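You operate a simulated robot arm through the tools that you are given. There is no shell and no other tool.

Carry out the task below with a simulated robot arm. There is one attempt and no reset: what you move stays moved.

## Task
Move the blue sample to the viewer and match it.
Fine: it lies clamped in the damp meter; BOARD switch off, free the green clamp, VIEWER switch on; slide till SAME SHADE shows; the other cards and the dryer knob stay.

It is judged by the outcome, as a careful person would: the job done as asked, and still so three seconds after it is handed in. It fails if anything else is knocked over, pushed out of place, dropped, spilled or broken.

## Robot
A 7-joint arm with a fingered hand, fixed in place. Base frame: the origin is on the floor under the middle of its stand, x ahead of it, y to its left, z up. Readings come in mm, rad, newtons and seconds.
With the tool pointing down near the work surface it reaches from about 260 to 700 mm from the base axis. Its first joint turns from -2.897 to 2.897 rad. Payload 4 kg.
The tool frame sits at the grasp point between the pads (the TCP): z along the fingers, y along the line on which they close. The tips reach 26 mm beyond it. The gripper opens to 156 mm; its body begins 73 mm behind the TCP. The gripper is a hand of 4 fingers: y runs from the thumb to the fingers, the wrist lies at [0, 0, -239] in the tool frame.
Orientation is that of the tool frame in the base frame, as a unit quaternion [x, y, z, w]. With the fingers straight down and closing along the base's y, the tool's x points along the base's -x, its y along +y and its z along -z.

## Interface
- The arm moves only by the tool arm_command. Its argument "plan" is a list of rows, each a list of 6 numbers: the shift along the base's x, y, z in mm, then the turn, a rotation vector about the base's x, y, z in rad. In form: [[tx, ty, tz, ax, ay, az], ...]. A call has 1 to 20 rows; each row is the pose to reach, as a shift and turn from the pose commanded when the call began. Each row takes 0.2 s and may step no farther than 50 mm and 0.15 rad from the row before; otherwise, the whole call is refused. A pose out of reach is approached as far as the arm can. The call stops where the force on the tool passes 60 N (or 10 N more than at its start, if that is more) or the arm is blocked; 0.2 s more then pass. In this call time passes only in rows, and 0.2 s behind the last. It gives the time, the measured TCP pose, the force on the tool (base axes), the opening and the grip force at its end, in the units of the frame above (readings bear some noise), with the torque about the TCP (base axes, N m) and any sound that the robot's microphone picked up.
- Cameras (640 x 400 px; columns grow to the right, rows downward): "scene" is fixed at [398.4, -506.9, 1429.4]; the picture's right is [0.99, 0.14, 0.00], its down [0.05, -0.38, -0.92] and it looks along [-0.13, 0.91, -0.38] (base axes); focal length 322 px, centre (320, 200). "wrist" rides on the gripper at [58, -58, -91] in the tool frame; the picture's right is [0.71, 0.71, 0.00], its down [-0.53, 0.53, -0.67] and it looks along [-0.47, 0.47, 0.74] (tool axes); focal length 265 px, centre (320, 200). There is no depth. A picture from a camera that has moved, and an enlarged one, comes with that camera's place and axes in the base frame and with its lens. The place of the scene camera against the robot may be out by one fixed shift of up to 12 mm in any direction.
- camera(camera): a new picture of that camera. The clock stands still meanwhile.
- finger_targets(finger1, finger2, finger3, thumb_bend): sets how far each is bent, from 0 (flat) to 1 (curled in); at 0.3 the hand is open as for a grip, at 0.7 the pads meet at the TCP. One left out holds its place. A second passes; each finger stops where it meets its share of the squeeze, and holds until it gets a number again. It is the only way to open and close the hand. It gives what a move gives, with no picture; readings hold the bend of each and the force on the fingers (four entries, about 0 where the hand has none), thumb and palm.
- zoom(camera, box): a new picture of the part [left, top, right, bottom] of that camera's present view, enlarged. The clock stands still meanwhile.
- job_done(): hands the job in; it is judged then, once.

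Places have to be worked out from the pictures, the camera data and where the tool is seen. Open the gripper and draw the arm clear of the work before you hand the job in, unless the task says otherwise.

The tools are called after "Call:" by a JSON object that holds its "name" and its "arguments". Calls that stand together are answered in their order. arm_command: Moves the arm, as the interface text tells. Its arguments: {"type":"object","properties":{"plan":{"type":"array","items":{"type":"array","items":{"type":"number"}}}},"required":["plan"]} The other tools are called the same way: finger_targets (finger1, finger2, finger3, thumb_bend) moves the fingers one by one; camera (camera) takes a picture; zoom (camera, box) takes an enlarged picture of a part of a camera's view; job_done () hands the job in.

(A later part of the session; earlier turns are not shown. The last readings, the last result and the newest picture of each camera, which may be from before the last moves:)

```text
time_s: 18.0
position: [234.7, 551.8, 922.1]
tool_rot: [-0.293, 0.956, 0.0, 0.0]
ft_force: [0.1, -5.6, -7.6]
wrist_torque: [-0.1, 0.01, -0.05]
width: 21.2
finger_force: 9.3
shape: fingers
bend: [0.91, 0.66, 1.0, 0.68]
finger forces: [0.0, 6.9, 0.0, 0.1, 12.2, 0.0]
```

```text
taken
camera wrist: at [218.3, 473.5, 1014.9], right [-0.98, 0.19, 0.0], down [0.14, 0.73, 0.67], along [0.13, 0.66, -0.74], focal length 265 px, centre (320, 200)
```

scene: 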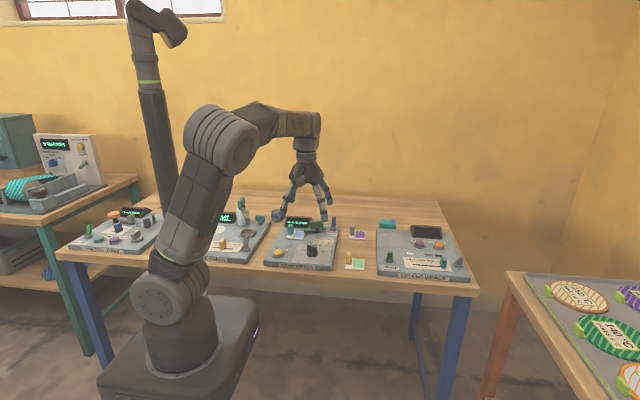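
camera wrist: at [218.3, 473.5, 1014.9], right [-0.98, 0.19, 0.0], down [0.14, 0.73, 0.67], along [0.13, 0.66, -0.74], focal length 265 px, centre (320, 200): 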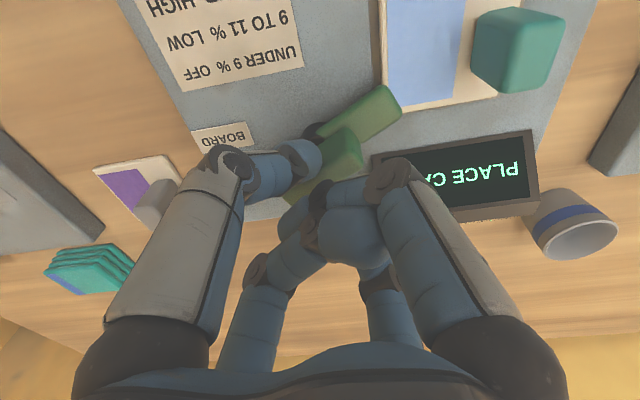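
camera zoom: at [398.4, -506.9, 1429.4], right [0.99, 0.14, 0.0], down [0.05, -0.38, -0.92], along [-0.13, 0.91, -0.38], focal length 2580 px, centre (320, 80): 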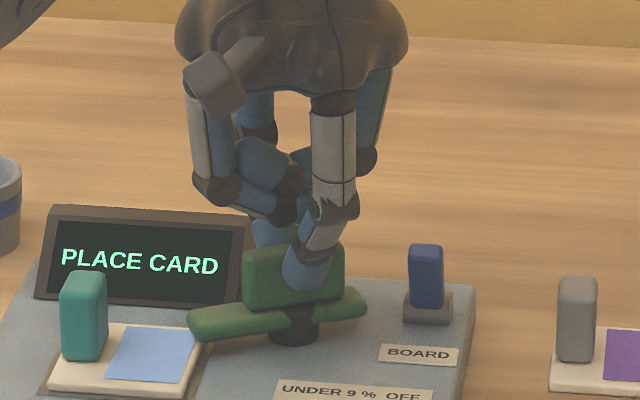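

The fingers only pivoted on the handle's faces (no torque built up), since a two-finger pinch can't twist it. I loosen slightly so thumb and finger2 straddle the handle, then turn further so that they push on opposite ends as a couple.

Call:
{"name": "finger_targets", "arguments": {"finger2": 0.63, "thumb_bend": 0.63}}

Call:
{"name": "arm_command", "arguments": {"plan": [[0, 1, 0, 0, 0, 0.1], [0, 1, 0, 0, 0, 0.2], [0, 1, 0, 0, 0, 0.3], [0, 1, 0, 0, 0, 0.4]]}}

Call:
{"name": "zoom", "arguments": {"camera": "scene", "box": [280, 190, 360, 240]}}

Call:
{"name": "camera", "arguments": {"camera": "wrist"}}

```text
time_s: 19.0
position: [235.8, 553.9, 922.3]
tool_rot: [-0.293, 0.956, 0.0, 0.0]
ft_force: [-0.7, -0.2, -0.5]
wrist_torque: [0.04, -0.01, 0.04]
width: 28.6
finger_force: 0.1
shape: fingers
bend: [0.91, 0.63, 1.0, 0.63]
finger forces: [0.1, 0.0, 0.0, 0.1, 0.0, 0.1]
```

```text
time_s: 20.0
position: [234.4, 553.0, 922.6]
tool_rot: [-0.477, 0.879, 0.0, 0.0]
ft_force: [-0.1, -0.6, 1.0]
wrist_torque: [0.01, 0.0, -0.03]
width: 28.5
finger_force: 0.0
shape: fingers
bend: [0.91, 0.63, 1.0, 0.63]
finger forces: [0.0, 0.1, 0.0, 0.0, 0.0, 0.0]
```

```text
8.00 times, centred on (320, 215) of scene
camera zoom: at [398.4, -506.9, 1429.4], right [0.99, 0.14, 0.0], down [0.05, -0.38, -0.92], along [-0.13, 0.91, -0.38], focal length 2580 px, centre (320, 80)
```

zoom: 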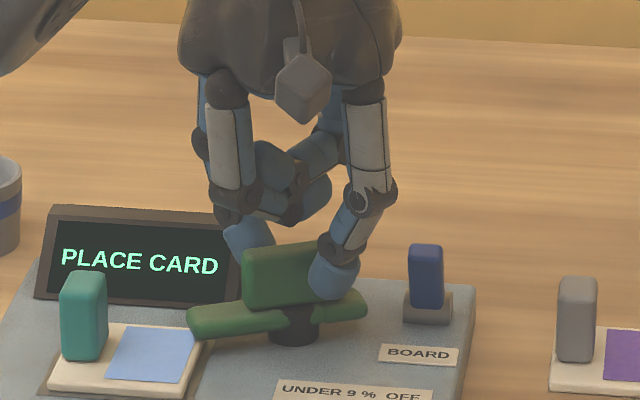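

```text
taken
camera wrist: at [250.7, 474.6, 1015.3], right [-0.98, -0.21, 0.0], down [-0.16, 0.73, 0.67], along [-0.14, 0.65, -0.74], focal length 265 px, centre (320, 200)
```

wrist: 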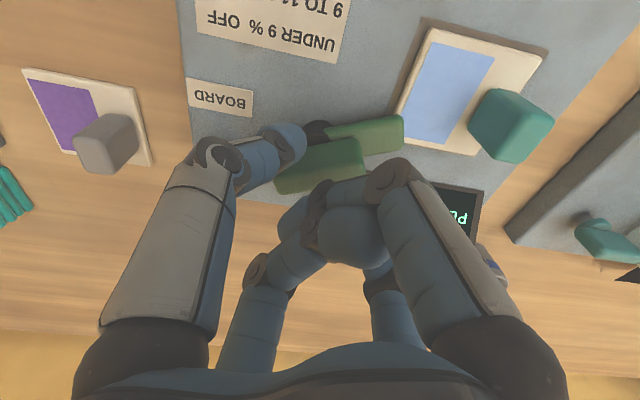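

The thumb is at the handle's right front and finger2 at its left back, no contact yet. I continue turning counter-clockwise to engage and drive the clamp.

Call:
{"name": "arm_command", "arguments": {"plan": [[0, 0, 0, 0, 0, 0.1], [0, 0, 0, 0, 0, 0.2], [0, 0, 0, 0, 0, 0.3], [0, 0, 0, 0, 0, 0.4], [0, 0, 0, 0, 0, 0.5]]}}

Call:
{"name": "zoom", "arguments": {"camera": "scene", "box": [280, 190, 360, 240]}}

Call:
{"name": "camera", "arguments": {"camera": "wrist"}}

```text
time_s: 21.2
position: [234.4, 552.8, 922.8]
tool_rot: [-0.68, 0.734, 0.0, 0.0]
ft_force: [1.3, 1.1, -0.1]
wrist_torque: [-0.01, 0.01, 0.01]
width: 28.9
finger_force: 0.7
shape: fingers
bend: [0.91, 0.63, 1.0, 0.63]
finger forces: [0.1, 1.2, 0.0, 0.0, 0.6, 0.0]
```

```text
8.00 times, centred on (320, 215) of scene
camera zoom: at [398.4, -506.9, 1429.4], right [0.99, 0.14, 0.0], down [0.05, -0.38, -0.92], along [-0.13, 0.91, -0.38], focal length 2580 px, centre (320, 80)
```

zoom: 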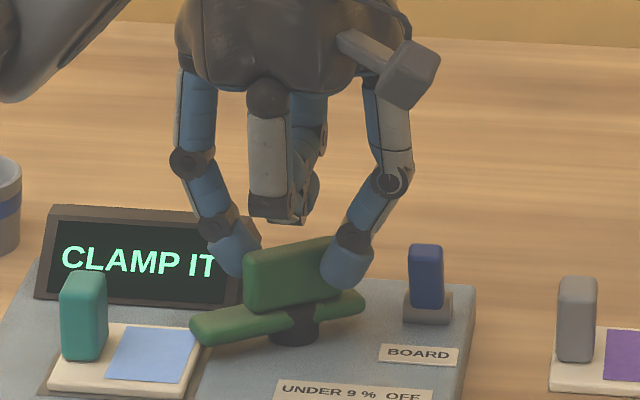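

```text
taken
camera wrist: at [286.8, 492.3, 1015.6], right [-0.76, -0.65, 0.0], down [-0.49, 0.56, 0.67], along [-0.43, 0.51, -0.74], focal length 265 px, centre (320, 200)
```

wrist: 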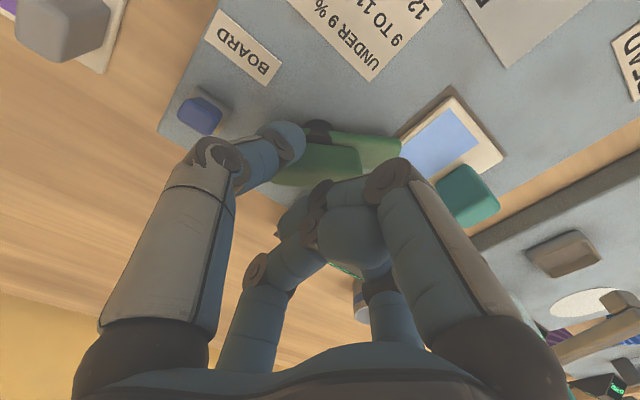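

The display changed to CLAMP IT: the clamp is turning and releasing. I keep turning to swing the bar fully off the card.

Call:
{"name": "arm_command", "arguments": {"plan": [[0, 0, 0, 0, 0, 0.1], [0, 0, 0, 0, 0, 0.2], [0, 0, 0, 0, 0, 0.3], [0, 0, 0, 0, 0, 0.4], [0, 0, 0, 0, 0, 0.5]]}}

Call:
{"name": "zoom", "arguments": {"camera": "scene", "box": [280, 190, 360, 240]}}

Call:
{"name": "camera", "arguments": {"camera": "wrist"}}

```text
time_s: 22.4
position: [235.1, 554.1, 923.0]
tool_rot: [0.84, -0.542, 0.0, 0.0]
ft_force: [0.3, -0.2, 0.1]
wrist_torque: [-0.02, 0.03, -0.01]
width: 29.2
finger_force: 0.1
shape: fingers
bend: [0.91, 0.63, 1.0, 0.63]
finger forces: [0.0, 0.3, 0.0, 0.1, 0.7, 0.1]
```

```text
8.00 times, centred on (320, 215) of scene
camera zoom: at [398.4, -506.9, 1429.4], right [0.99, 0.14, 0.0], down [0.05, -0.38, -0.92], along [-0.13, 0.91, -0.38], focal length 2580 px, centre (320, 80)
```

zoom: 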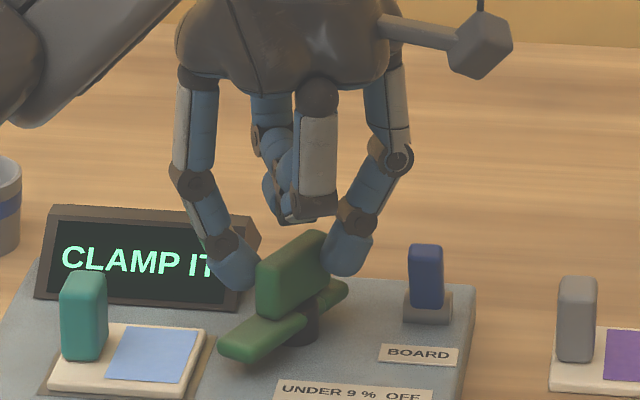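

```text
taken
camera wrist: at [310.2, 525.8, 1015.5], right [-0.35, -0.94, 0.0], down [-0.7, 0.26, 0.67], along [-0.62, 0.24, -0.74], focal length 265 px, centre (320, 200)
```

wrist: 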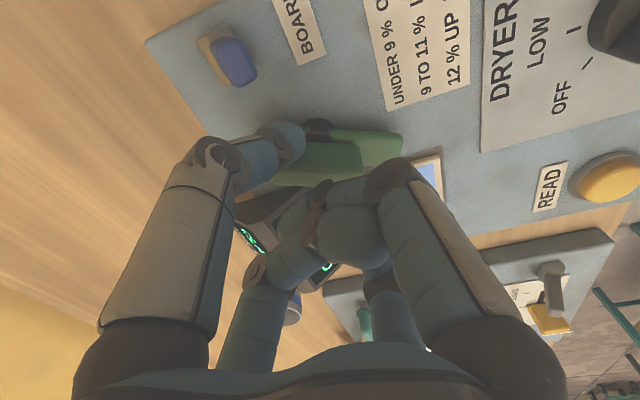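

The clamp now points well away, about 50°. I turn it some more to put the bar fully fore-and-aft, clear of the card's lift path.

Call:
{"name": "arm_command", "arguments": {"plan": [[0, 0, 0, 0, 0, 0.1], [0, 0, 0, 0, 0, 0.2], [0, 0, 0, 0, 0, 0.3], [0, 0, 0, 0, 0, 0.4], [0, 0, 0, 0, 0, 0.5]]}}

Call:
{"name": "zoom", "arguments": {"camera": "scene", "box": [280, 190, 360, 240]}}

```text
time_s: 23.6
position: [234.5, 553.8, 922.3]
tool_rot: [0.948, -0.318, 0.0, 0.0]
ft_force: [0.6, 1.0, -1.2]
wrist_torque: [0.01, -0.01, 0.02]
width: 29.2
finger_force: 0.1
shape: fingers
bend: [0.91, 0.63, 1.0, 0.63]
finger forces: [0.0, 0.0, 0.0, 0.0, 0.4, 0.0]
```

```text
8.00 times, centred on (320, 215) of scene
camera zoom: at [398.4, -506.9, 1429.4], right [0.99, 0.14, 0.0], down [0.05, -0.38, -0.92], along [-0.13, 0.91, -0.38], focal length 2580 px, centre (320, 80)
```

zoom: 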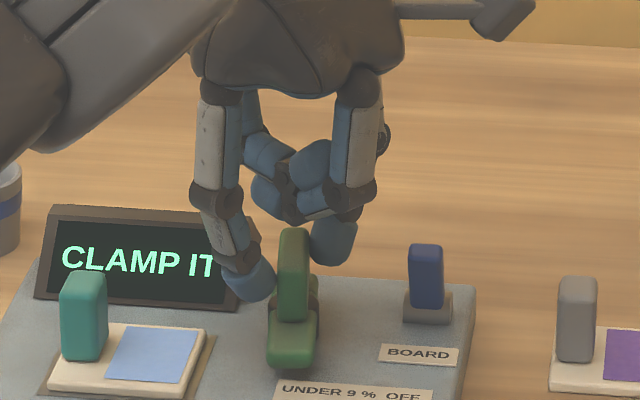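

The bar now points straight forward, clear of the card, and the display reads CLAMP IT. I ease off, lift straight up, and then swing over toward the card post, turning the yaw back to about 90°.

Call:
{"name": "arm_command", "arguments": {"plan": [[0, 0, 0, 0, 0, -0.12], [0, 0, 15, 0, 0, -0.12], [0, 0, 45, 0, 0, -0.12], [0, 0, 80, 0, 0, -0.12], [-14, -8, 100, 0, 0, -0.25], [-28, -16, 110, 0, 0, -0.385], [-42, -24, 110, 0, 0, -0.52], [-56, -32, 110, 0, 0, -0.655], [-70, -40, 110, 0, 0, -0.79], [-85, -48, 110, 0, 0, -0.925]]}}

Call:
{"name": "camera", "arguments": {"camera": "wrist"}}

Call:
{"name": "zoom", "arguments": {"camera": "scene", "box": [260, 180, 356, 240]}}

```text
time_s: 25.8
position: [149.8, 505.4, 1031.4]
tool_rot: [-0.706, 0.709, 0.0, 0.0]
ft_force: [0.1, 0.4, 0.5]
wrist_torque: [0.02, 0.01, 0.01]
width: 28.6
finger_force: 0.1
shape: fingers
bend: [0.91, 0.63, 1.0, 0.63]
finger forces: [0.0, 0.1, 0.0, 0.0, 0.0, 0.0]
```

```text
taken
camera wrist: at [206.2, 448.5, 1125.2], right [-0.71, -0.7, 0.0], down [-0.52, 0.53, 0.67], along [-0.47, 0.47, -0.74], focal length 265 px, centre (320, 200)
```

wrist: 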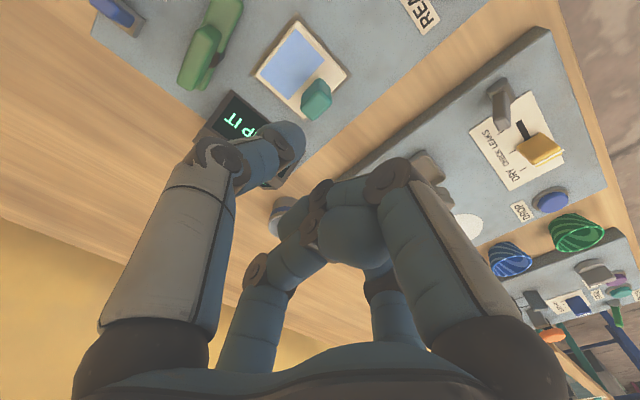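

```text
6.67 times, centred on (308, 210) of scene
camera zoom: at [398.4, -506.9, 1429.4], right [0.99, 0.14, 0.0], down [0.05, -0.38, -0.92], along [-0.13, 0.91, -0.38], focal length 2150 px, centre (400, 133)
```

zoom: 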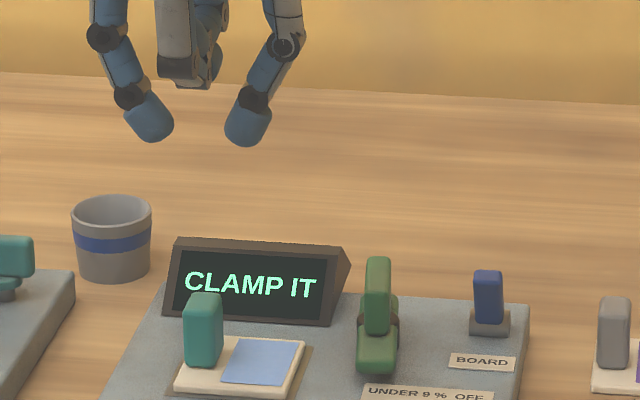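

The clamp is fully clear. I zoom on the card and its teal post to fix the grasp position.

Call:
{"name": "zoom", "arguments": {"camera": "wrist", "box": [240, 10, 384, 100]}}

```text
4.44 times, centred on (312, 55) of wrist
camera zoom: at [206.2, 448.5, 1125.2], right [-0.71, -0.7, 0.0], down [-0.52, 0.53, 0.67], along [-0.47, 0.47, -0.74], focal length 1180 px, centre (356, 844)
```

zoom: 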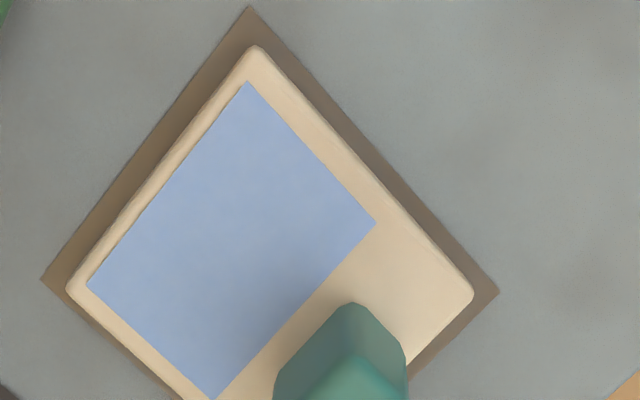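

From two views the card top is at z ≈ 866, with the post centred near (142.5,517.5), about 16 mm by 23 mm and topping at z ≈ 898. Before grasping I survey the viewer from above to measure the pad, switch and slider and to check reach.

Call:
{"name": "arm_command", "arguments": {"plan": [[25, -10, 6, 0, 0, -0.142], [51, -19, 12, 0, 0, -0.285], [76, -29, 18, 0, 0, -0.427], [102, -38, 24, 0, 0, -0.57], [127, -48, 29, 0, 0, -0.712], [153, -57, 29, 0, 0, -0.855], [178, -67, 29, 0, 0, -0.997], [204, -76, 29, 0, 0, -1.14], [229, -86, 29, 0, 0, -1.282], [255, -95, 29, 0, 0, -1.425], [280, -105, 29, 0, 0, -1.567]]}}

Call:
{"name": "camera", "arguments": {"camera": "wrist"}}

Call:
{"name": "zoom", "arguments": {"camera": "scene", "box": [270, 200, 366, 260]}}

```text
time_s: 28.2
position: [430.8, 400.0, 1061.9]
tool_rot: [0.0, 1.0, 0.0, 0.001]
ft_force: [0.5, -0.4, -0.6]
wrist_torque: [0.0, -0.03, -0.02]
width: 29.0
finger_force: 0.0
shape: fingers
bend: [0.91, 0.63, 1.0, 0.63]
finger forces: [0.0, 0.1, 0.0, 0.0, 0.0, 0.1]
```

```text
taken
camera wrist: at [370.5, 343.5, 1154.6], right [-0.71, 0.71, 0.0], down [0.53, 0.53, 0.67], along [0.47, 0.47, -0.74], focal length 265 px, centre (320, 200)
```

wrist: 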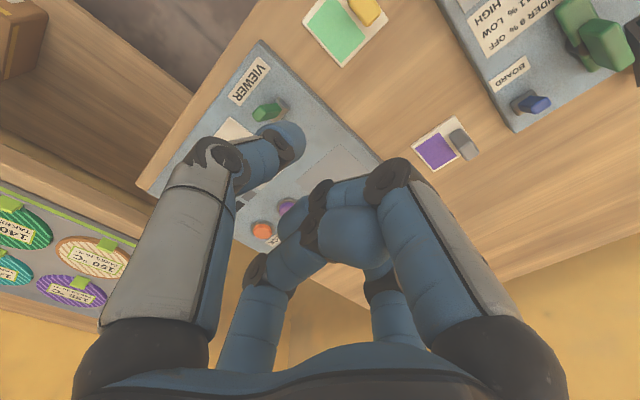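

```text
6.67 times, centred on (318, 230) of scene
camera zoom: at [398.4, -506.9, 1429.4], right [0.99, 0.14, 0.0], down [0.05, -0.38, -0.92], along [-0.13, 0.91, -0.38], focal length 2150 px, centre (333, 0)
```

zoom: 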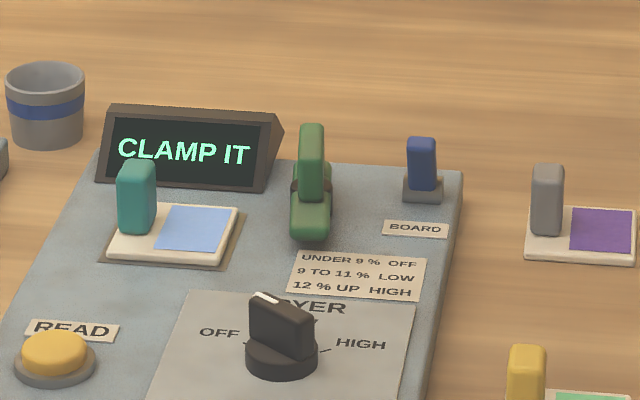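

The curled fingers block the view, so I open all fingers to 0.3 here (safe height) and look again.

Call:
{"name": "finger_targets", "arguments": {"finger1": 0.3, "finger2": 0.3, "finger3": 0.3, "thumb_bend": 0.3}}

Call:
{"name": "camera", "arguments": {"camera": "wrist"}}

Call:
{"name": "zoom", "arguments": {"camera": "wrist", "box": [160, 40, 400, 190]}}

```text
time_s: 29.2
position: [429.6, 399.5, 1061.5]
tool_rot: [-0.001, 1.0, -0.001, 0.0]
ft_force: [1.1, 0.5, 0.1]
wrist_torque: [0.0, 0.0, 0.01]
width: 106.2
finger_force: 0.0
shape: fingers
bend: [0.3, 0.3, 0.3, 0.3]
finger forces: [0.1, 0.0, 0.0, 0.0, 0.0, 0.0]
```

```text
taken
camera wrist: at [370.4, 343.5, 1154.5], right [-0.71, 0.71, 0.0], down [0.53, 0.53, 0.67], along [0.47, 0.47, -0.74], focal length 265 px, centre (320, 200)
```

wrist: 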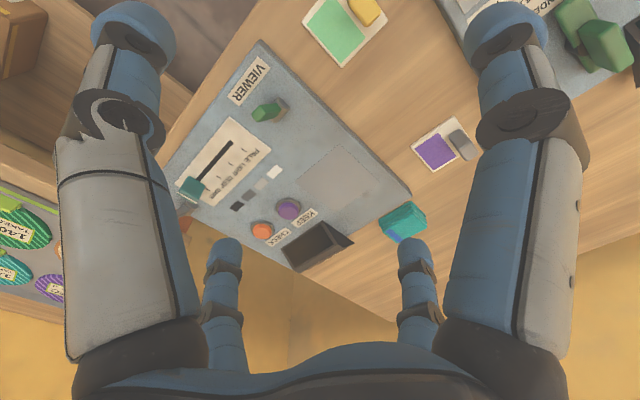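

```text
2.67 times, centred on (280, 115) of wrist
camera zoom: at [370.4, 343.5, 1154.5], right [-0.71, 0.71, 0.0], down [0.53, 0.53, 0.67], along [0.47, 0.47, -0.74], focal length 708 px, centre (427, 427)
```

zoom: 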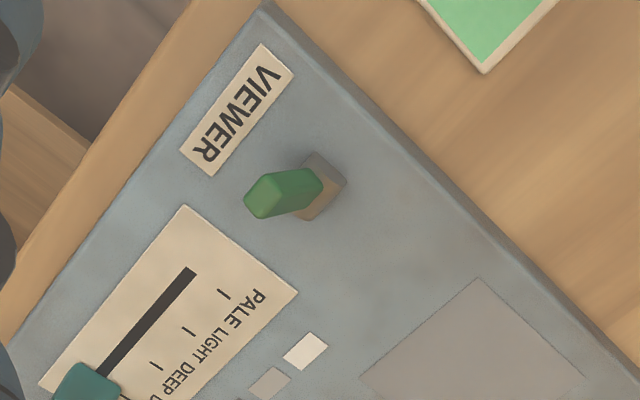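

The VIEWER switch base is near (488,398,870), and the pad spans about x 473–549, y 481–562 on a board top of z ≈ 862. I zoom on the slider and buttons too.

Call:
{"name": "zoom", "arguments": {"camera": "wrist", "box": [160, 120, 320, 220]}}

Call:
{"name": "zoom", "arguments": {"camera": "wrist", "box": [280, 140, 440, 240]}}

```text
4.00 times, centred on (240, 170) of wrist
camera zoom: at [370.4, 343.5, 1154.5], right [-0.71, 0.71, 0.0], down [0.53, 0.53, 0.67], along [0.47, 0.47, -0.74], focal length 1062 px, centre (640, 320)
```

zoom: 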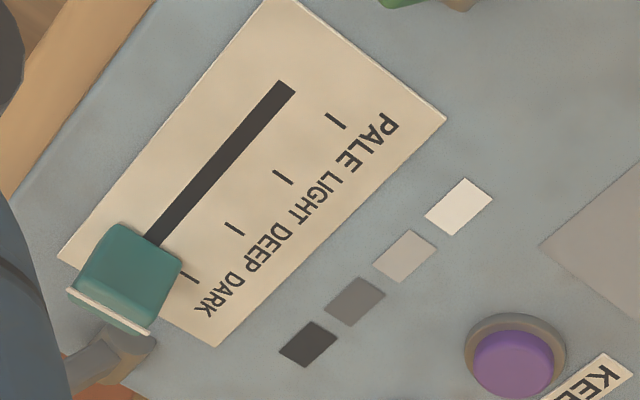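

```text
4.00 times, centred on (360, 190) of wrist
camera zoom: at [370.4, 343.5, 1154.5], right [-0.71, 0.71, 0.0], down [0.53, 0.53, 0.67], along [0.47, 0.47, -0.74], focal length 1062 px, centre (160, 240)
```

zoom: 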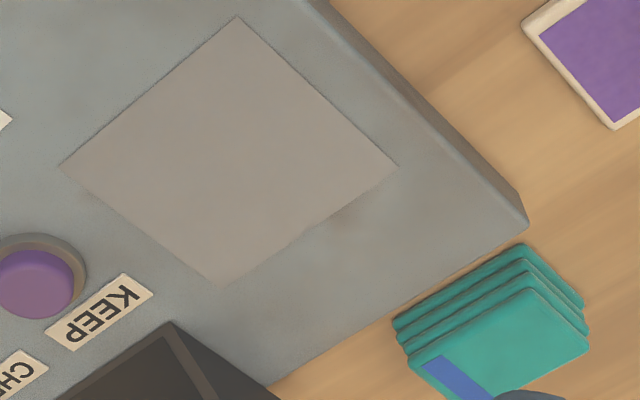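

The slider handle is at the DARK end, (655,384), with ticks at x ≈ 564, 594, 625 and 655. The pad centre is (515,522), so the post must go to about (491,520), roughly 715 mm out. I test whether the arm can reach there pointing straight down, at a safe height.

Call:
{"name": "arm_command", "arguments": {"plan": [[15, 30, -20, 0, 0, 0], [30, 60, -40, 0, 0, 0], [45, 90, -70, 0, 0, 0], [60, 120, -100, 0, 0, 0]]}}

Call:
{"name": "camera", "arguments": {"camera": "wrist"}}

Call:
{"name": "camera", "arguments": {"camera": "scene"}}

```text
time_s: 30.2
position: [471.5, 492.2, 956.9]
tool_rot: [-0.001, 1.0, -0.001, 0.001]
ft_force: [0.1, -0.5, -0.5]
wrist_torque: [-0.01, -0.04, 0.01]
width: 106.3
finger_force: 0.2
shape: fingers
bend: [0.3, 0.3, 0.3, 0.3]
finger forces: [0.1, 0.1, 0.1, 0.1, 0.1, 0.0]
out of reach, approached as far as the arm can: row 3, 4
```

```text
taken
camera wrist: at [413.3, 436.6, 1048.9], right [-0.71, 0.71, 0.0], down [0.53, 0.53, 0.67], along [0.47, 0.47, -0.74], focal length 265 px, centre (320, 200)
```

wrist: 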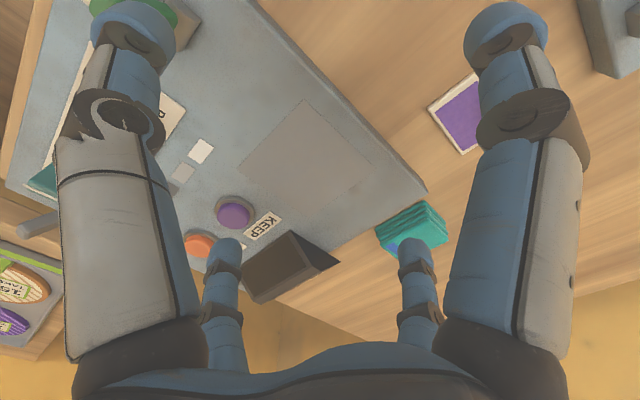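

```text
taken
```

scene: 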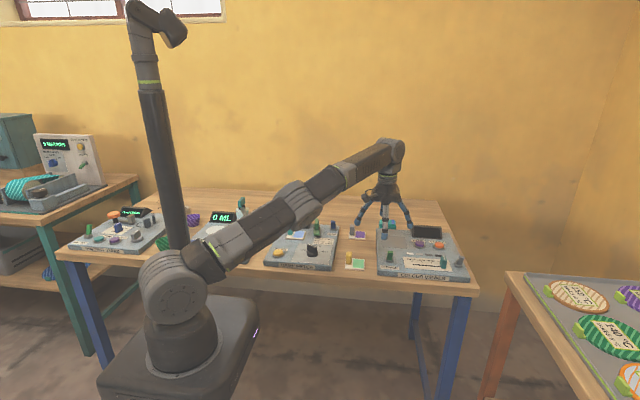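

Straight down the arm stops at about 682 mm, so I will tilt the tool outward for the pad and slider. The VIEWER switch at (488,398) is in easy reach, so I do it now, before the card arrives: form the hook with the thumb this time and move over it.

Call:
{"name": "arm_command", "arguments": {"plan": [[0, -35, 15, 0, 0, 0], [0, -70, 30, 0, 0, 0], [0, -105, 39, 0, 0, 0]]}}

Call:
{"name": "finger_targets", "arguments": {"finger2": 0.3, "finger3": 1.0, "thumb_bend": 0.45}}

Call:
{"name": "finger_targets", "arguments": {"finger1": 1.0}}

Call:
{"name": "camera", "arguments": {"camera": "wrist"}}

Call:
{"name": "zoom", "arguments": {"camera": "scene", "box": [340, 190, 452, 260]}}

```text
time_s: 31.0
position: [471.2, 387.1, 994.2]
tool_rot: [-0.002, 1.0, -0.001, 0.0]
ft_force: [-0.7, -0.2, 0.2]
wrist_torque: [-0.02, 0.03, -0.02]
width: 106.3
finger_force: 0.0
shape: fingers
bend: [0.3, 0.3, 0.3, 0.3]
finger forces: [0.1, 0.1, 0.0, 0.0, 0.0, 0.1]
```

```text
time_s: 32.0
position: [472.0, 387.8, 994.6]
tool_rot: [-0.001, 1.0, 0.0, 0.001]
ft_force: [0.7, -0.4, 0.0]
wrist_torque: [0.01, -0.03, 0.03]
width: 88.2
finger_force: 0.1
shape: fingers
bend: [0.3, 0.3, 1.0, 0.45]
finger forces: [0.1, 0.1, 0.0, 0.0, 0.0, 0.1]
```

```text
time_s: 33.0
position: [471.7, 387.2, 994.5]
tool_rot: [-0.001, 1.0, 0.0, 0.0]
ft_force: [0.6, -0.1, -0.3]
wrist_torque: [0.01, 0.02, 0.03]
width: 55.4
finger_force: 0.1
shape: fingers
bend: [0.91, 0.3, 1.0, 0.45]
finger forces: [0.0, 0.0, 0.0, 0.0, 0.1, 0.0]
```

```text
taken
camera wrist: at [413.0, 330.4, 1087.7], right [-0.71, 0.71, 0.0], down [0.53, 0.53, 0.67], along [0.47, 0.47, -0.74], focal length 265 px, centre (320, 200)
```

wrist: 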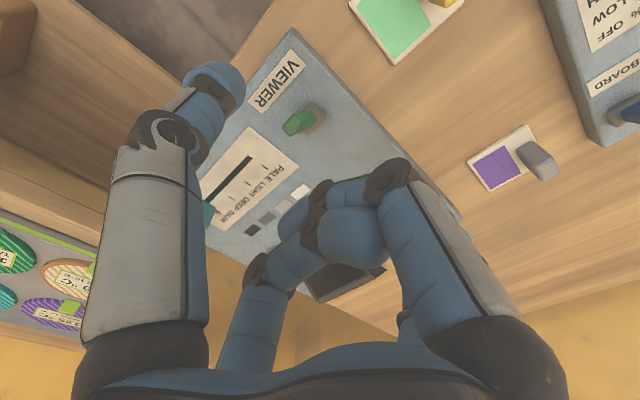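

```text
5.71 times, centred on (396, 225) of scene
camera zoom: at [398.4, -506.9, 1429.4], right [0.99, 0.14, 0.0], down [0.05, -0.38, -0.92], along [-0.13, 0.91, -0.38], focal length 1843 px, centre (-114, 57)
```

zoom: 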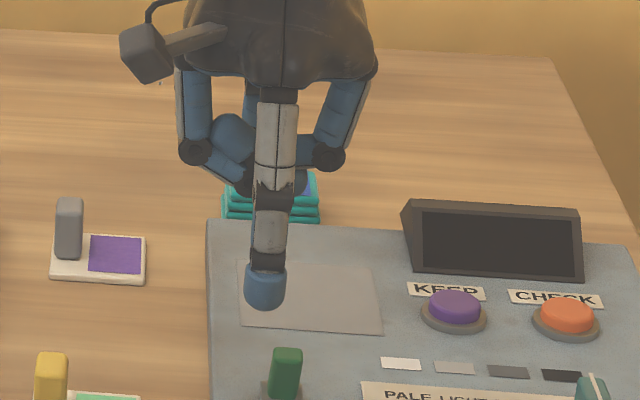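

The pose is (471.5,387,994). I zoom the wrist view on the VIEWER lever to refine its position.

Call:
{"name": "zoom", "arguments": {"camera": "wrist", "box": [240, 70, 368, 150]}}

```text
5.00 times, centred on (304, 110) of wrist
camera zoom: at [413.0, 330.4, 1087.7], right [-0.71, 0.71, 0.0], down [0.53, 0.53, 0.67], along [0.47, 0.47, -0.74], focal length 1327 px, centre (400, 650)
```

zoom: 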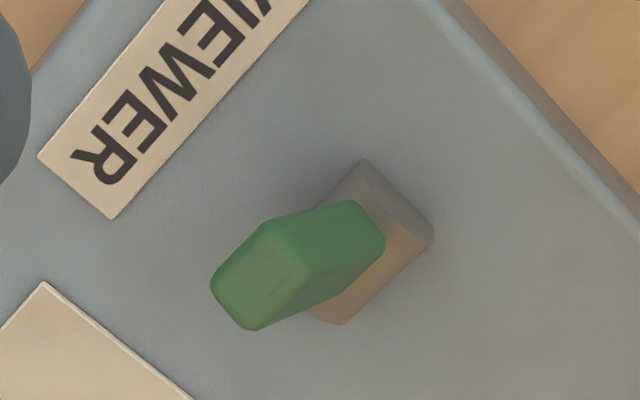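

The lever base is at (491,397) and its top near (492,378,~908). I move so the thumb comes down about 10 mm in front of it, and descend.

Call:
{"name": "arm_command", "arguments": {"plan": [[19.5, 24, 0, 0, 0, 0], [19.5, 24, -25, 0, 0, 0], [19.5, 24, -50, 0, 0, 0], [19.5, 24, -65, 0, 0, 0], [19.5, 24, -77, 0, 0, 0]]}}

Call:
{"name": "zoom", "arguments": {"camera": "scene", "box": [348, 210, 444, 270]}}

Call:
{"name": "camera", "arguments": {"camera": "wrist"}}

```text
time_s: 34.2
position: [491.8, 411.4, 918.0]
tool_rot: [0.0, 1.0, 0.0, 0.0]
ft_force: [0.2, 0.6, -0.1]
wrist_torque: [0.02, 0.03, 0.01]
width: 55.4
finger_force: 0.0
shape: fingers
bend: [0.91, 0.3, 1.0, 0.45]
finger forces: [0.0, 0.0, 0.0, 0.0, 0.1, 0.0]
```

```text
6.67 times, centred on (396, 240) of scene
camera zoom: at [398.4, -506.9, 1429.4], right [0.99, 0.14, 0.0], down [0.05, -0.38, -0.92], along [-0.13, 0.91, -0.38], focal length 2150 px, centre (-187, -67)
```

zoom: 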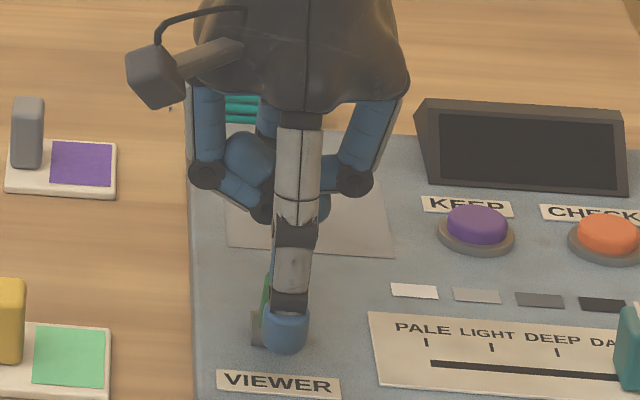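

```text
taken
camera wrist: at [433.1, 354.2, 1010.5], right [-0.71, 0.71, 0.0], down [0.53, 0.53, 0.67], along [0.47, 0.47, -0.74], focal length 265 px, centre (320, 200)
```

wrist: 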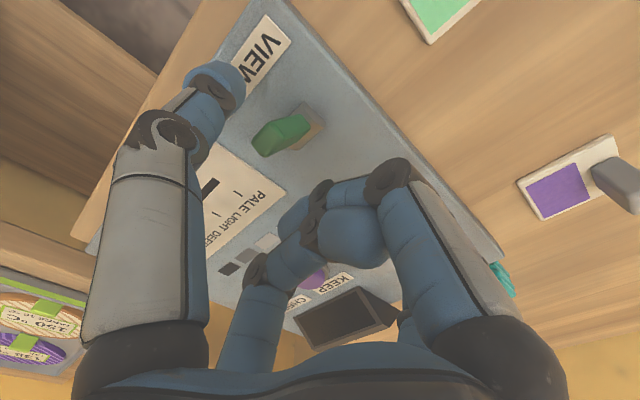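

Thumb is in front of the lever and aligned within a couple of millimetres. I push toward +y in small steps, listening for the click.

Call:
{"name": "arm_command", "arguments": {"plan": [[-1, 6, 0, 0, 0, 0], [-1, 12, 0, 0, 0, 0], [-1, 18, 0, 0, 0, 0], [-1, 24, 0, 0, 0, 0], [-1, 30, 0, 0, 0, 0], [-1, 36, 0, 0, 0, 0]]}}

Call:
{"name": "zoom", "arguments": {"camera": "scene", "box": [348, 210, 444, 270]}}

```text
time_s: 35.6
position: [491.1, 447.8, 917.6]
tool_rot: [-0.001, 1.0, 0.0, 0.0]
ft_force: [0.9, -0.6, -0.5]
wrist_torque: [0.04, 0.02, 0.0]
width: 55.4
finger_force: 0.0
shape: fingers
bend: [0.91, 0.3, 1.0, 0.45]
finger forces: [0.0, 0.1, 0.0, 0.0, 0.0, 0.0]
heard: click
```

```text
6.67 times, centred on (396, 240) of scene
camera zoom: at [398.4, -506.9, 1429.4], right [0.99, 0.14, 0.0], down [0.05, -0.38, -0.92], along [-0.13, 0.91, -0.38], focal length 2150 px, centre (-187, -67)
```

zoom: 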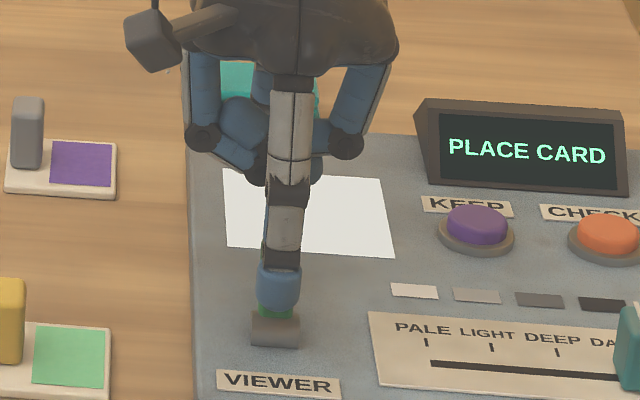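

The click sounded, the viewer shows PLACE CARD and its pad is lit, so VIEWER is on. That confirms the convention, so BOARD is off. I lift, travel back over the card post, tilting the tool 12° outward as needed later for the far pad.

Call:
{"name": "arm_command", "arguments": {"plan": [[0, -2, 20, 0, 0, 0], [0, -2, 50, 0, 0, 0], [0, -2, 85, 0, 0, 0], [-40, 5, 90, 0.03, -0.029, 0], [-85, 14, 90, 0.06, -0.058, 0], [-130, 22, 90, 0.09, -0.087, 0], [-175, 31, 90, 0.12, -0.116, 0], [-220, 40, 90, 0.151, -0.145, 0], [-265, 49, 90, 0.151, -0.145, 0], [-310, 58, 90, 0.151, -0.145, 0], [-352, 66.4, 90, 0.151, -0.145, 0]]}}

Call:
{"name": "finger_targets", "arguments": {"finger1": 0.3, "finger2": 0.3, "finger3": 0.3, "thumb_bend": 0.3}}

Call:
{"name": "camera", "arguments": {"camera": "wrist"}}

Call:
{"name": "zoom", "arguments": {"camera": "scene", "box": [250, 180, 362, 250]}}

```text
time_s: 38.0
position: [193.4, 504.1, 1007.2]
tool_rot: [-0.002, 0.995, 0.076, 0.072]
ft_force: [-0.1, -0.3, 0.2]
wrist_torque: [-0.02, -0.01, 0.0]
width: 55.5
finger_force: 0.1
shape: fingers
bend: [0.91, 0.3, 1.0, 0.45]
finger forces: [0.0, 0.1, 0.1, 0.1, 0.1, 0.0]
out of reach, approached as far as the arm can: row 10, 11
```

```text
time_s: 39.0
position: [194.0, 502.5, 1006.2]
tool_rot: [-0.002, 0.995, 0.074, 0.073]
ft_force: [-0.7, -0.3, 0.1]
wrist_torque: [0.0, -0.01, 0.0]
width: 106.3
finger_force: 0.1
shape: fingers
bend: [0.3, 0.3, 0.3, 0.3]
finger forces: [0.0, 0.0, 0.0, 0.0, 0.0, 0.0]
```

```text
taken
camera wrist: at [122.6, 434.0, 1081.0], right [-0.71, 0.7, 0.0], down [0.42, 0.42, 0.81], along [0.57, 0.58, -0.59], focal length 265 px, centre (320, 200)
```

wrist: 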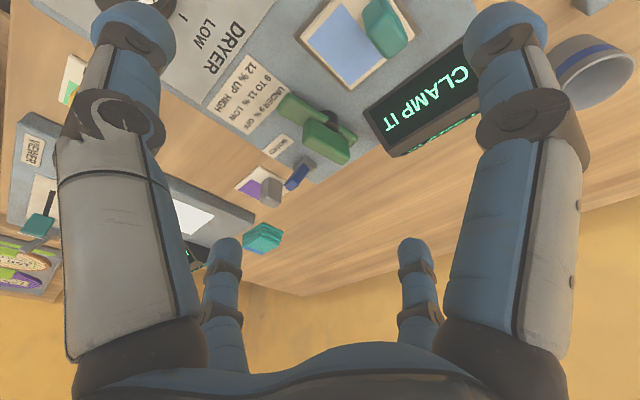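

```text
5.71 times, centred on (306, 215) of scene
camera zoom: at [398.4, -506.9, 1429.4], right [0.99, 0.14, 0.0], down [0.05, -0.38, -0.92], along [-0.13, 0.91, -0.38], focal length 1843 px, centre (400, 114)
```

zoom: 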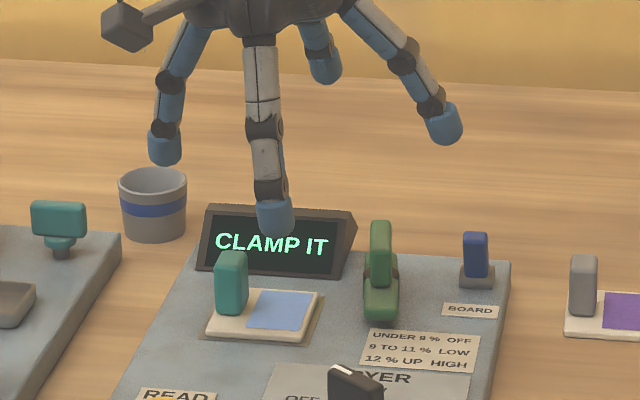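

At zero yaw a joint limit stopped the arm at (193,504). I spin the hand 90° about its own tilted axis (the four fingers are symmetric), which moves away from that limit, and go to the point above the post.

Call:
{"name": "arm_command", "arguments": {"plan": [[0, 0, 0, -0.0205, -0.0213, 0.1396], [0, 0, 0, -0.0409, -0.0425, 0.2793], [0, 0, 0, -0.0614, -0.0638, 0.4189], [-7, 1, 0, -0.0818, -0.0851, 0.5585], [-14, 3, 0, -0.1023, -0.1064, 0.6982], [-21, 4, 0, -0.1227, -0.1276, 0.8378], [-28, 6, 0, -0.1432, -0.1489, 0.9775], [-35, 7, 0, -0.1636, -0.1702, 1.1171], [-42, 8, 0, -0.1841, -0.1915, 1.2567], [-49, 10, 0, -0.2045, -0.2127, 1.3964], [-54, 11, 0, -0.225, -0.234, 1.536]]}}

Call:
{"name": "camera", "arguments": {"camera": "wrist"}}

Call:
{"name": "zoom", "arguments": {"camera": "scene", "box": [250, 180, 362, 250]}}

```text
time_s: 41.4
position: [138.4, 514.7, 1006.6]
tool_rot: [0.705, -0.702, -0.002, -0.105]
ft_force: [-1.0, 0.0, 0.5]
wrist_torque: [0.05, -0.01, 0.01]
width: 106.1
finger_force: 0.0
shape: fingers
bend: [0.3, 0.3, 0.3, 0.3]
finger forces: [0.1, 0.0, 0.0, 0.0, 0.0, 0.0]
```

```text
taken
camera wrist: at [182.5, 444.2, 1097.7], right [-0.69, -0.69, -0.21], down [-0.62, 0.42, 0.66], along [-0.37, 0.58, -0.73], focal length 265 px, centre (320, 200)
```

wrist: 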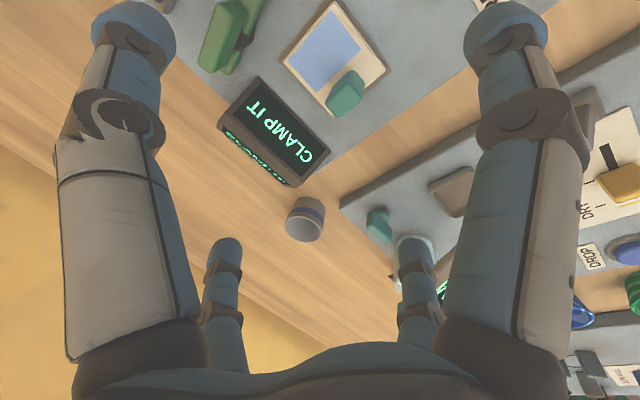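

```text
5.71 times, centred on (306, 215) of scene
camera zoom: at [398.4, -506.9, 1429.4], right [0.99, 0.14, 0.0], down [0.05, -0.38, -0.92], along [-0.13, 0.91, -0.38], focal length 1843 px, centre (400, 114)
```

zoom: 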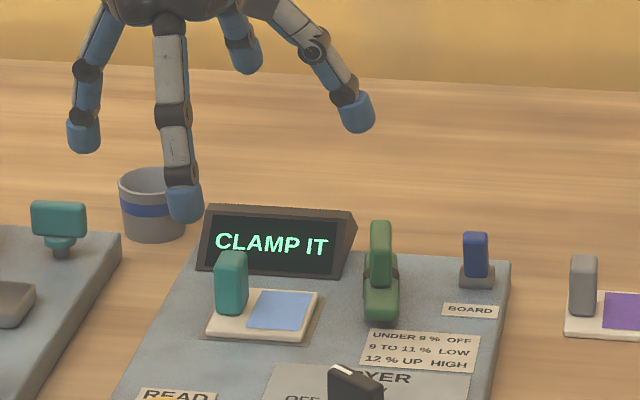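

Pose reached with yaw 90° and the tilt. I close the fingers to 0.55 and check the post position once more from here.

Call:
{"name": "finger_targets", "arguments": {"finger1": 0.55, "finger2": 0.55, "finger3": 0.55, "thumb_bend": 0.55}}

Call:
{"name": "zoom", "arguments": {"camera": "wrist", "box": [272, 0, 432, 130]}}

Call:
{"name": "camera", "arguments": {"camera": "wrist"}}

```text
time_s: 42.4
position: [138.1, 514.0, 1006.6]
tool_rot: [0.704, -0.703, -0.003, -0.104]
ft_force: [0.0, 0.7, -0.4]
wrist_torque: [0.01, 0.02, 0.01]
width: 37.3
finger_force: 0.1
shape: fingers
bend: [0.55, 0.55, 0.55, 0.55]
finger forces: [0.0, 0.1, 0.0, 0.0, 0.0, 0.0]
```

```text
3.08 times, centred on (352, 65) of wrist
camera zoom: at [182.4, 444.1, 1097.6], right [-0.69, -0.69, -0.21], down [-0.62, 0.43, 0.66], along [-0.37, 0.58, -0.72], focal length 817 px, centre (222, 615)
```

zoom: 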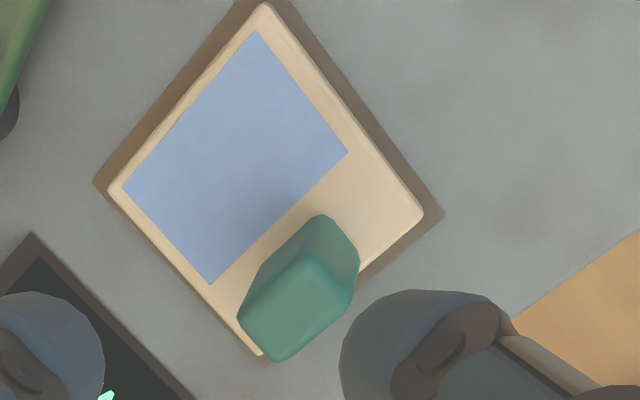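

```text
taken
camera wrist: at [182.4, 444.1, 1097.6], right [-0.69, -0.69, -0.21], down [-0.62, 0.43, 0.66], along [-0.37, 0.58, -0.72], focal length 265 px, centre (320, 200)
```

wrist: 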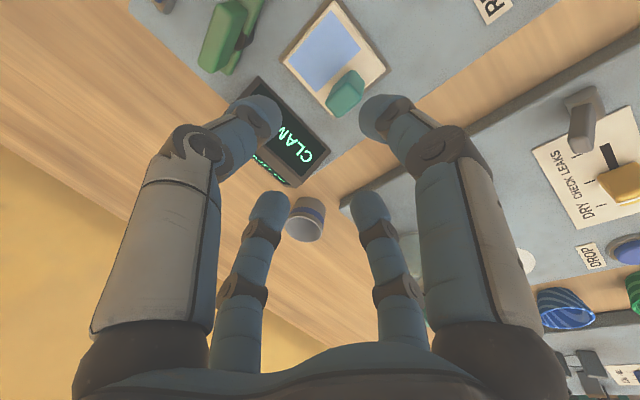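

The post is confirmed at (143.5,517), 14×23 mm, top z ≈ 902. I descend around it in two stages, checking with the scene camera.

Call:
{"name": "arm_command", "arguments": {"plan": [[1, 0, -30, 0, 0, 0], [2, -0.5, -55, 0, 0, 0], [2, -0.5, -76, 0, 0, 0]]}}

Call:
{"name": "zoom", "arguments": {"camera": "scene", "box": [258, 200, 338, 250]}}

Call:
{"name": "camera", "arguments": {"camera": "wrist"}}

```text
time_s: 43.2
position: [140.0, 513.9, 931.1]
tool_rot: [0.704, -0.703, -0.003, -0.104]
ft_force: [-0.2, -0.3, 0.4]
wrist_torque: [0.02, 0.0, -0.03]
width: 37.3
finger_force: 0.1
shape: fingers
bend: [0.55, 0.55, 0.55, 0.55]
finger forces: [0.0, 0.0, 0.0, 0.1, 0.0, 0.1]
```

```text
8.00 times, centred on (298, 225) of scene
camera zoom: at [398.4, -506.9, 1429.4], right [0.99, 0.14, 0.0], down [0.05, -0.38, -0.92], along [-0.13, 0.91, -0.38], focal length 2580 px, centre (496, 0)
```

zoom: 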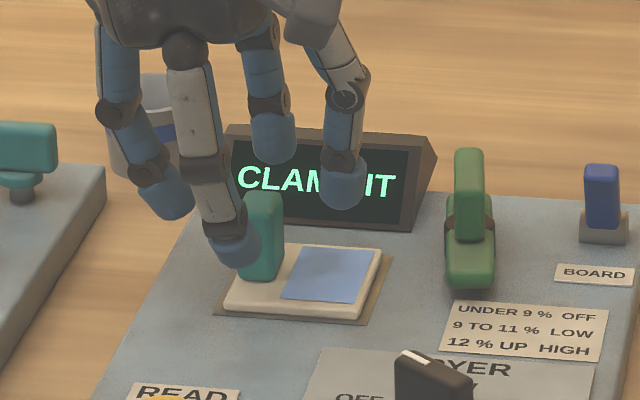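

```text
taken
camera wrist: at [184.2, 443.7, 1020.9], right [-0.69, -0.69, -0.21], down [-0.62, 0.43, 0.66], along [-0.37, 0.58, -0.72], focal length 265 px, centre (320, 200)
```

wrist: 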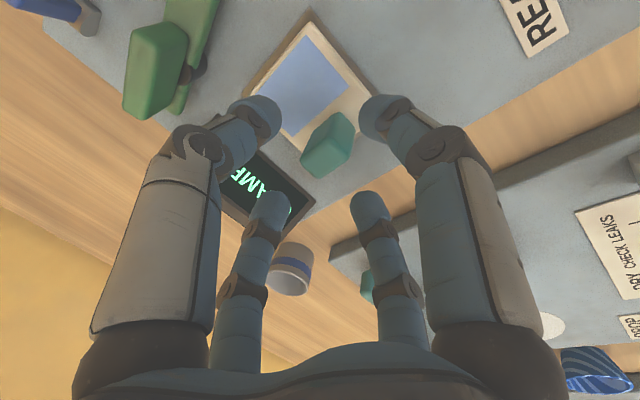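

The post sits centred between the four fingertips. I descend the last 25 mm.

Call:
{"name": "arm_command", "arguments": {"plan": [[0.5, 0, -10, 0, 0, 0], [0.5, 0, -19, 0, 0, 0], [0.5, 0, -25, 0, 0, 0]]}}

Call:
{"name": "zoom", "arguments": {"camera": "scene", "box": [258, 200, 338, 250]}}

Call:
{"name": "camera", "arguments": {"camera": "wrist"}}

```text
time_s: 44.0
position: [140.5, 514.0, 905.5]
tool_rot: [-0.703, 0.703, 0.002, 0.104]
ft_force: [-0.4, 0.7, 0.5]
wrist_torque: [-0.01, 0.02, -0.02]
width: 37.1
finger_force: 0.1
shape: fingers
bend: [0.55, 0.55, 0.55, 0.55]
finger forces: [0.1, 0.1, 0.0, 0.0, 0.0, 0.1]
```

```text
8.00 times, centred on (298, 225) of scene
camera zoom: at [398.4, -506.9, 1429.4], right [0.99, 0.14, 0.0], down [0.05, -0.38, -0.92], along [-0.13, 0.91, -0.38], focal length 2580 px, centre (496, 0)
```

zoom: 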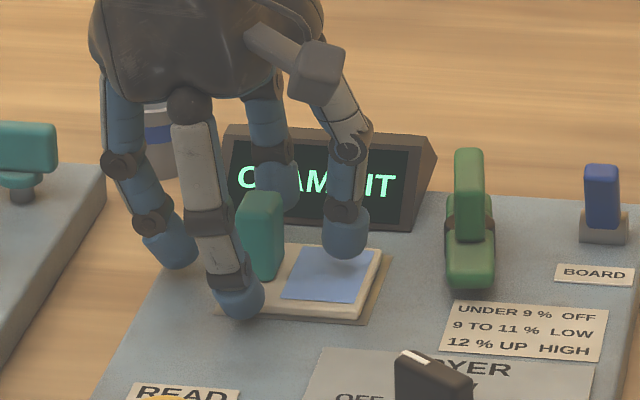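

```text
taken
camera wrist: at [185.0, 443.2, 996.1], right [-0.69, -0.69, -0.21], down [-0.62, 0.43, 0.66], along [-0.37, 0.58, -0.72], focal length 265 px, centre (320, 200)
```

wrist: 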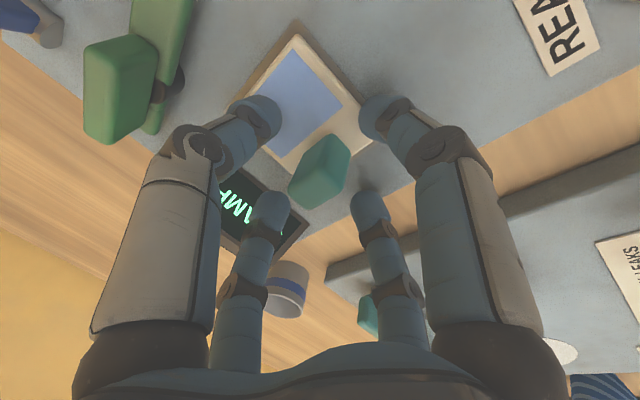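

All four fingertips surround the post with no contact. I close gently first.

Call:
{"name": "finger_targets", "arguments": {"finger1": 0.63, "finger2": 0.66, "finger3": 0.63, "thumb_bend": 0.66}}

Call:
{"name": "zoom", "arguments": {"camera": "scene", "box": [258, 200, 338, 250]}}

Call:
{"name": "zoom", "arguments": {"camera": "wrist", "box": [240, 90, 400, 230]}}

```text
time_s: 45.0
position: [140.4, 512.7, 906.4]
tool_rot: [0.704, -0.703, -0.003, -0.105]
ft_force: [1.0, -0.1, -0.5]
wrist_torque: [-0.03, 0.01, -0.02]
width: 11.9
finger_force: 0.6
shape: fingers
bend: [0.63, 0.65, 0.63, 0.66]
finger forces: [0.0, 0.4, 0.2, 0.0, 0.4, 0.1]
```

```text
8.00 times, centred on (298, 225) of scene
camera zoom: at [398.4, -506.9, 1429.4], right [0.99, 0.14, 0.0], down [0.05, -0.38, -0.92], along [-0.13, 0.91, -0.38], focal length 2580 px, centre (496, 0)
```

zoom: 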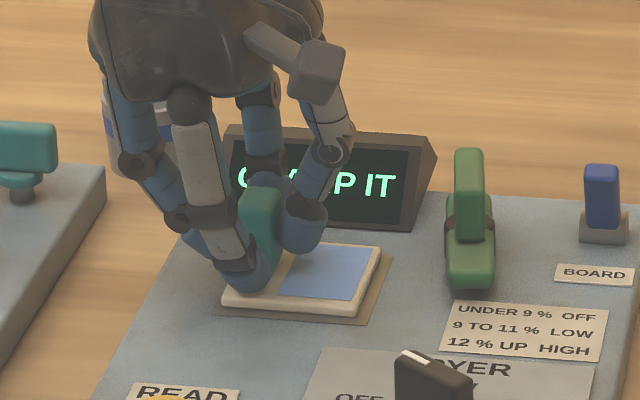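

```text
2.86 times, centred on (320, 160) of wrist
camera zoom: at [184.9, 443.3, 996.4], right [-0.69, -0.69, -0.21], down [-0.62, 0.43, 0.66], along [-0.37, 0.58, -0.72], focal length 758 px, centre (320, 314)
```

zoom: 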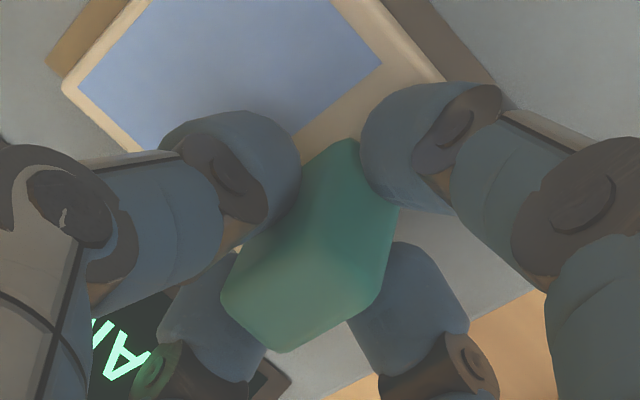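

Light, balanced contact. Now I squeeze firmly with all four fingers.

Call:
{"name": "finger_targets", "arguments": {"finger1": 0.76, "finger2": 0.78, "finger3": 0.76, "thumb_bend": 0.78}}

Call:
{"name": "zoom", "arguments": {"camera": "scene", "box": [258, 200, 338, 250]}}

```text
time_s: 46.0
position: [140.6, 513.7, 906.1]
tool_rot: [0.704, -0.703, -0.002, -0.104]
ft_force: [0.2, -0.7, 1.0]
wrist_torque: [-0.06, 0.02, -0.01]
width: 6.6
finger_force: 20.4
shape: fingers
bend: [0.65, 0.65, 0.64, 0.67]
finger forces: [9.9, 9.3, 8.8, 0.1, 12.7, 0.1]
```

```text
8.00 times, centred on (298, 225) of scene
camera zoom: at [398.4, -506.9, 1429.4], right [0.99, 0.14, 0.0], down [0.05, -0.38, -0.92], along [-0.13, 0.91, -0.38], focal length 2580 px, centre (496, 0)
```

zoom: 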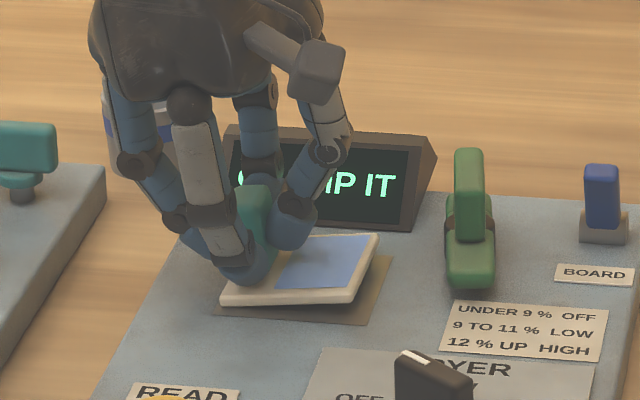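

The grip is firm (~9–12 N per finger); the card tipped by about 5° toward the hand's tilt, which I can undo when placing. I lift slowly.

Call:
{"name": "arm_command", "arguments": {"plan": [[0, 0, 8, 0, 0, 0], [0, 0, 20, 0, 0, 0], [0, 0, 40, 0, 0, 0], [0, 0, 70, 0, 0, 0]]}}

Call:
{"name": "zoom", "arguments": {"camera": "scene", "box": [250, 180, 346, 240]}}

Call:
{"name": "camera", "arguments": {"camera": "wrist"}}

```text
time_s: 47.0
position: [141.9, 514.1, 976.2]
tool_rot: [0.704, -0.703, -0.002, -0.104]
ft_force: [-0.6, -0.4, -1.0]
wrist_torque: [-0.02, 0.02, -0.01]
width: 6.6
finger_force: 19.8
shape: fingers
bend: [0.65, 0.65, 0.64, 0.67]
finger forces: [9.5, 9.2, 8.7, 0.0, 12.4, 0.1]
```

```text
6.67 times, centred on (298, 210) of scene
camera zoom: at [398.4, -506.9, 1429.4], right [0.99, 0.14, 0.0], down [0.05, -0.38, -0.92], along [-0.13, 0.91, -0.38], focal length 2150 px, centre (467, 133)
```

zoom: 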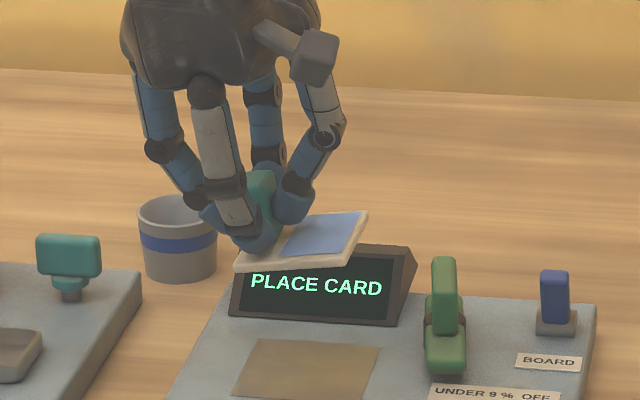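

```text
taken
camera wrist: at [185.6, 443.6, 1066.4], right [-0.69, -0.69, -0.21], down [-0.62, 0.43, 0.66], along [-0.37, 0.58, -0.72], focal length 265 px, centre (320, 200)
```

wrist: 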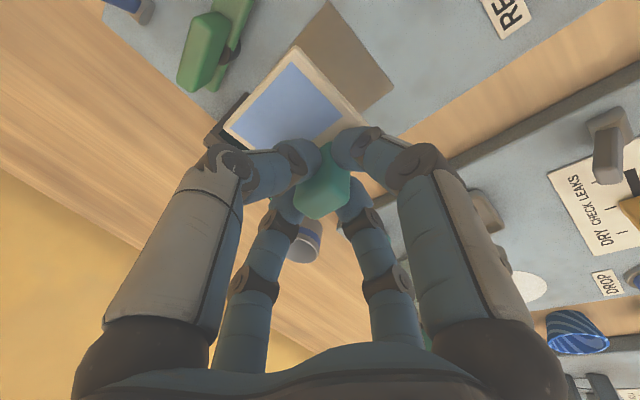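

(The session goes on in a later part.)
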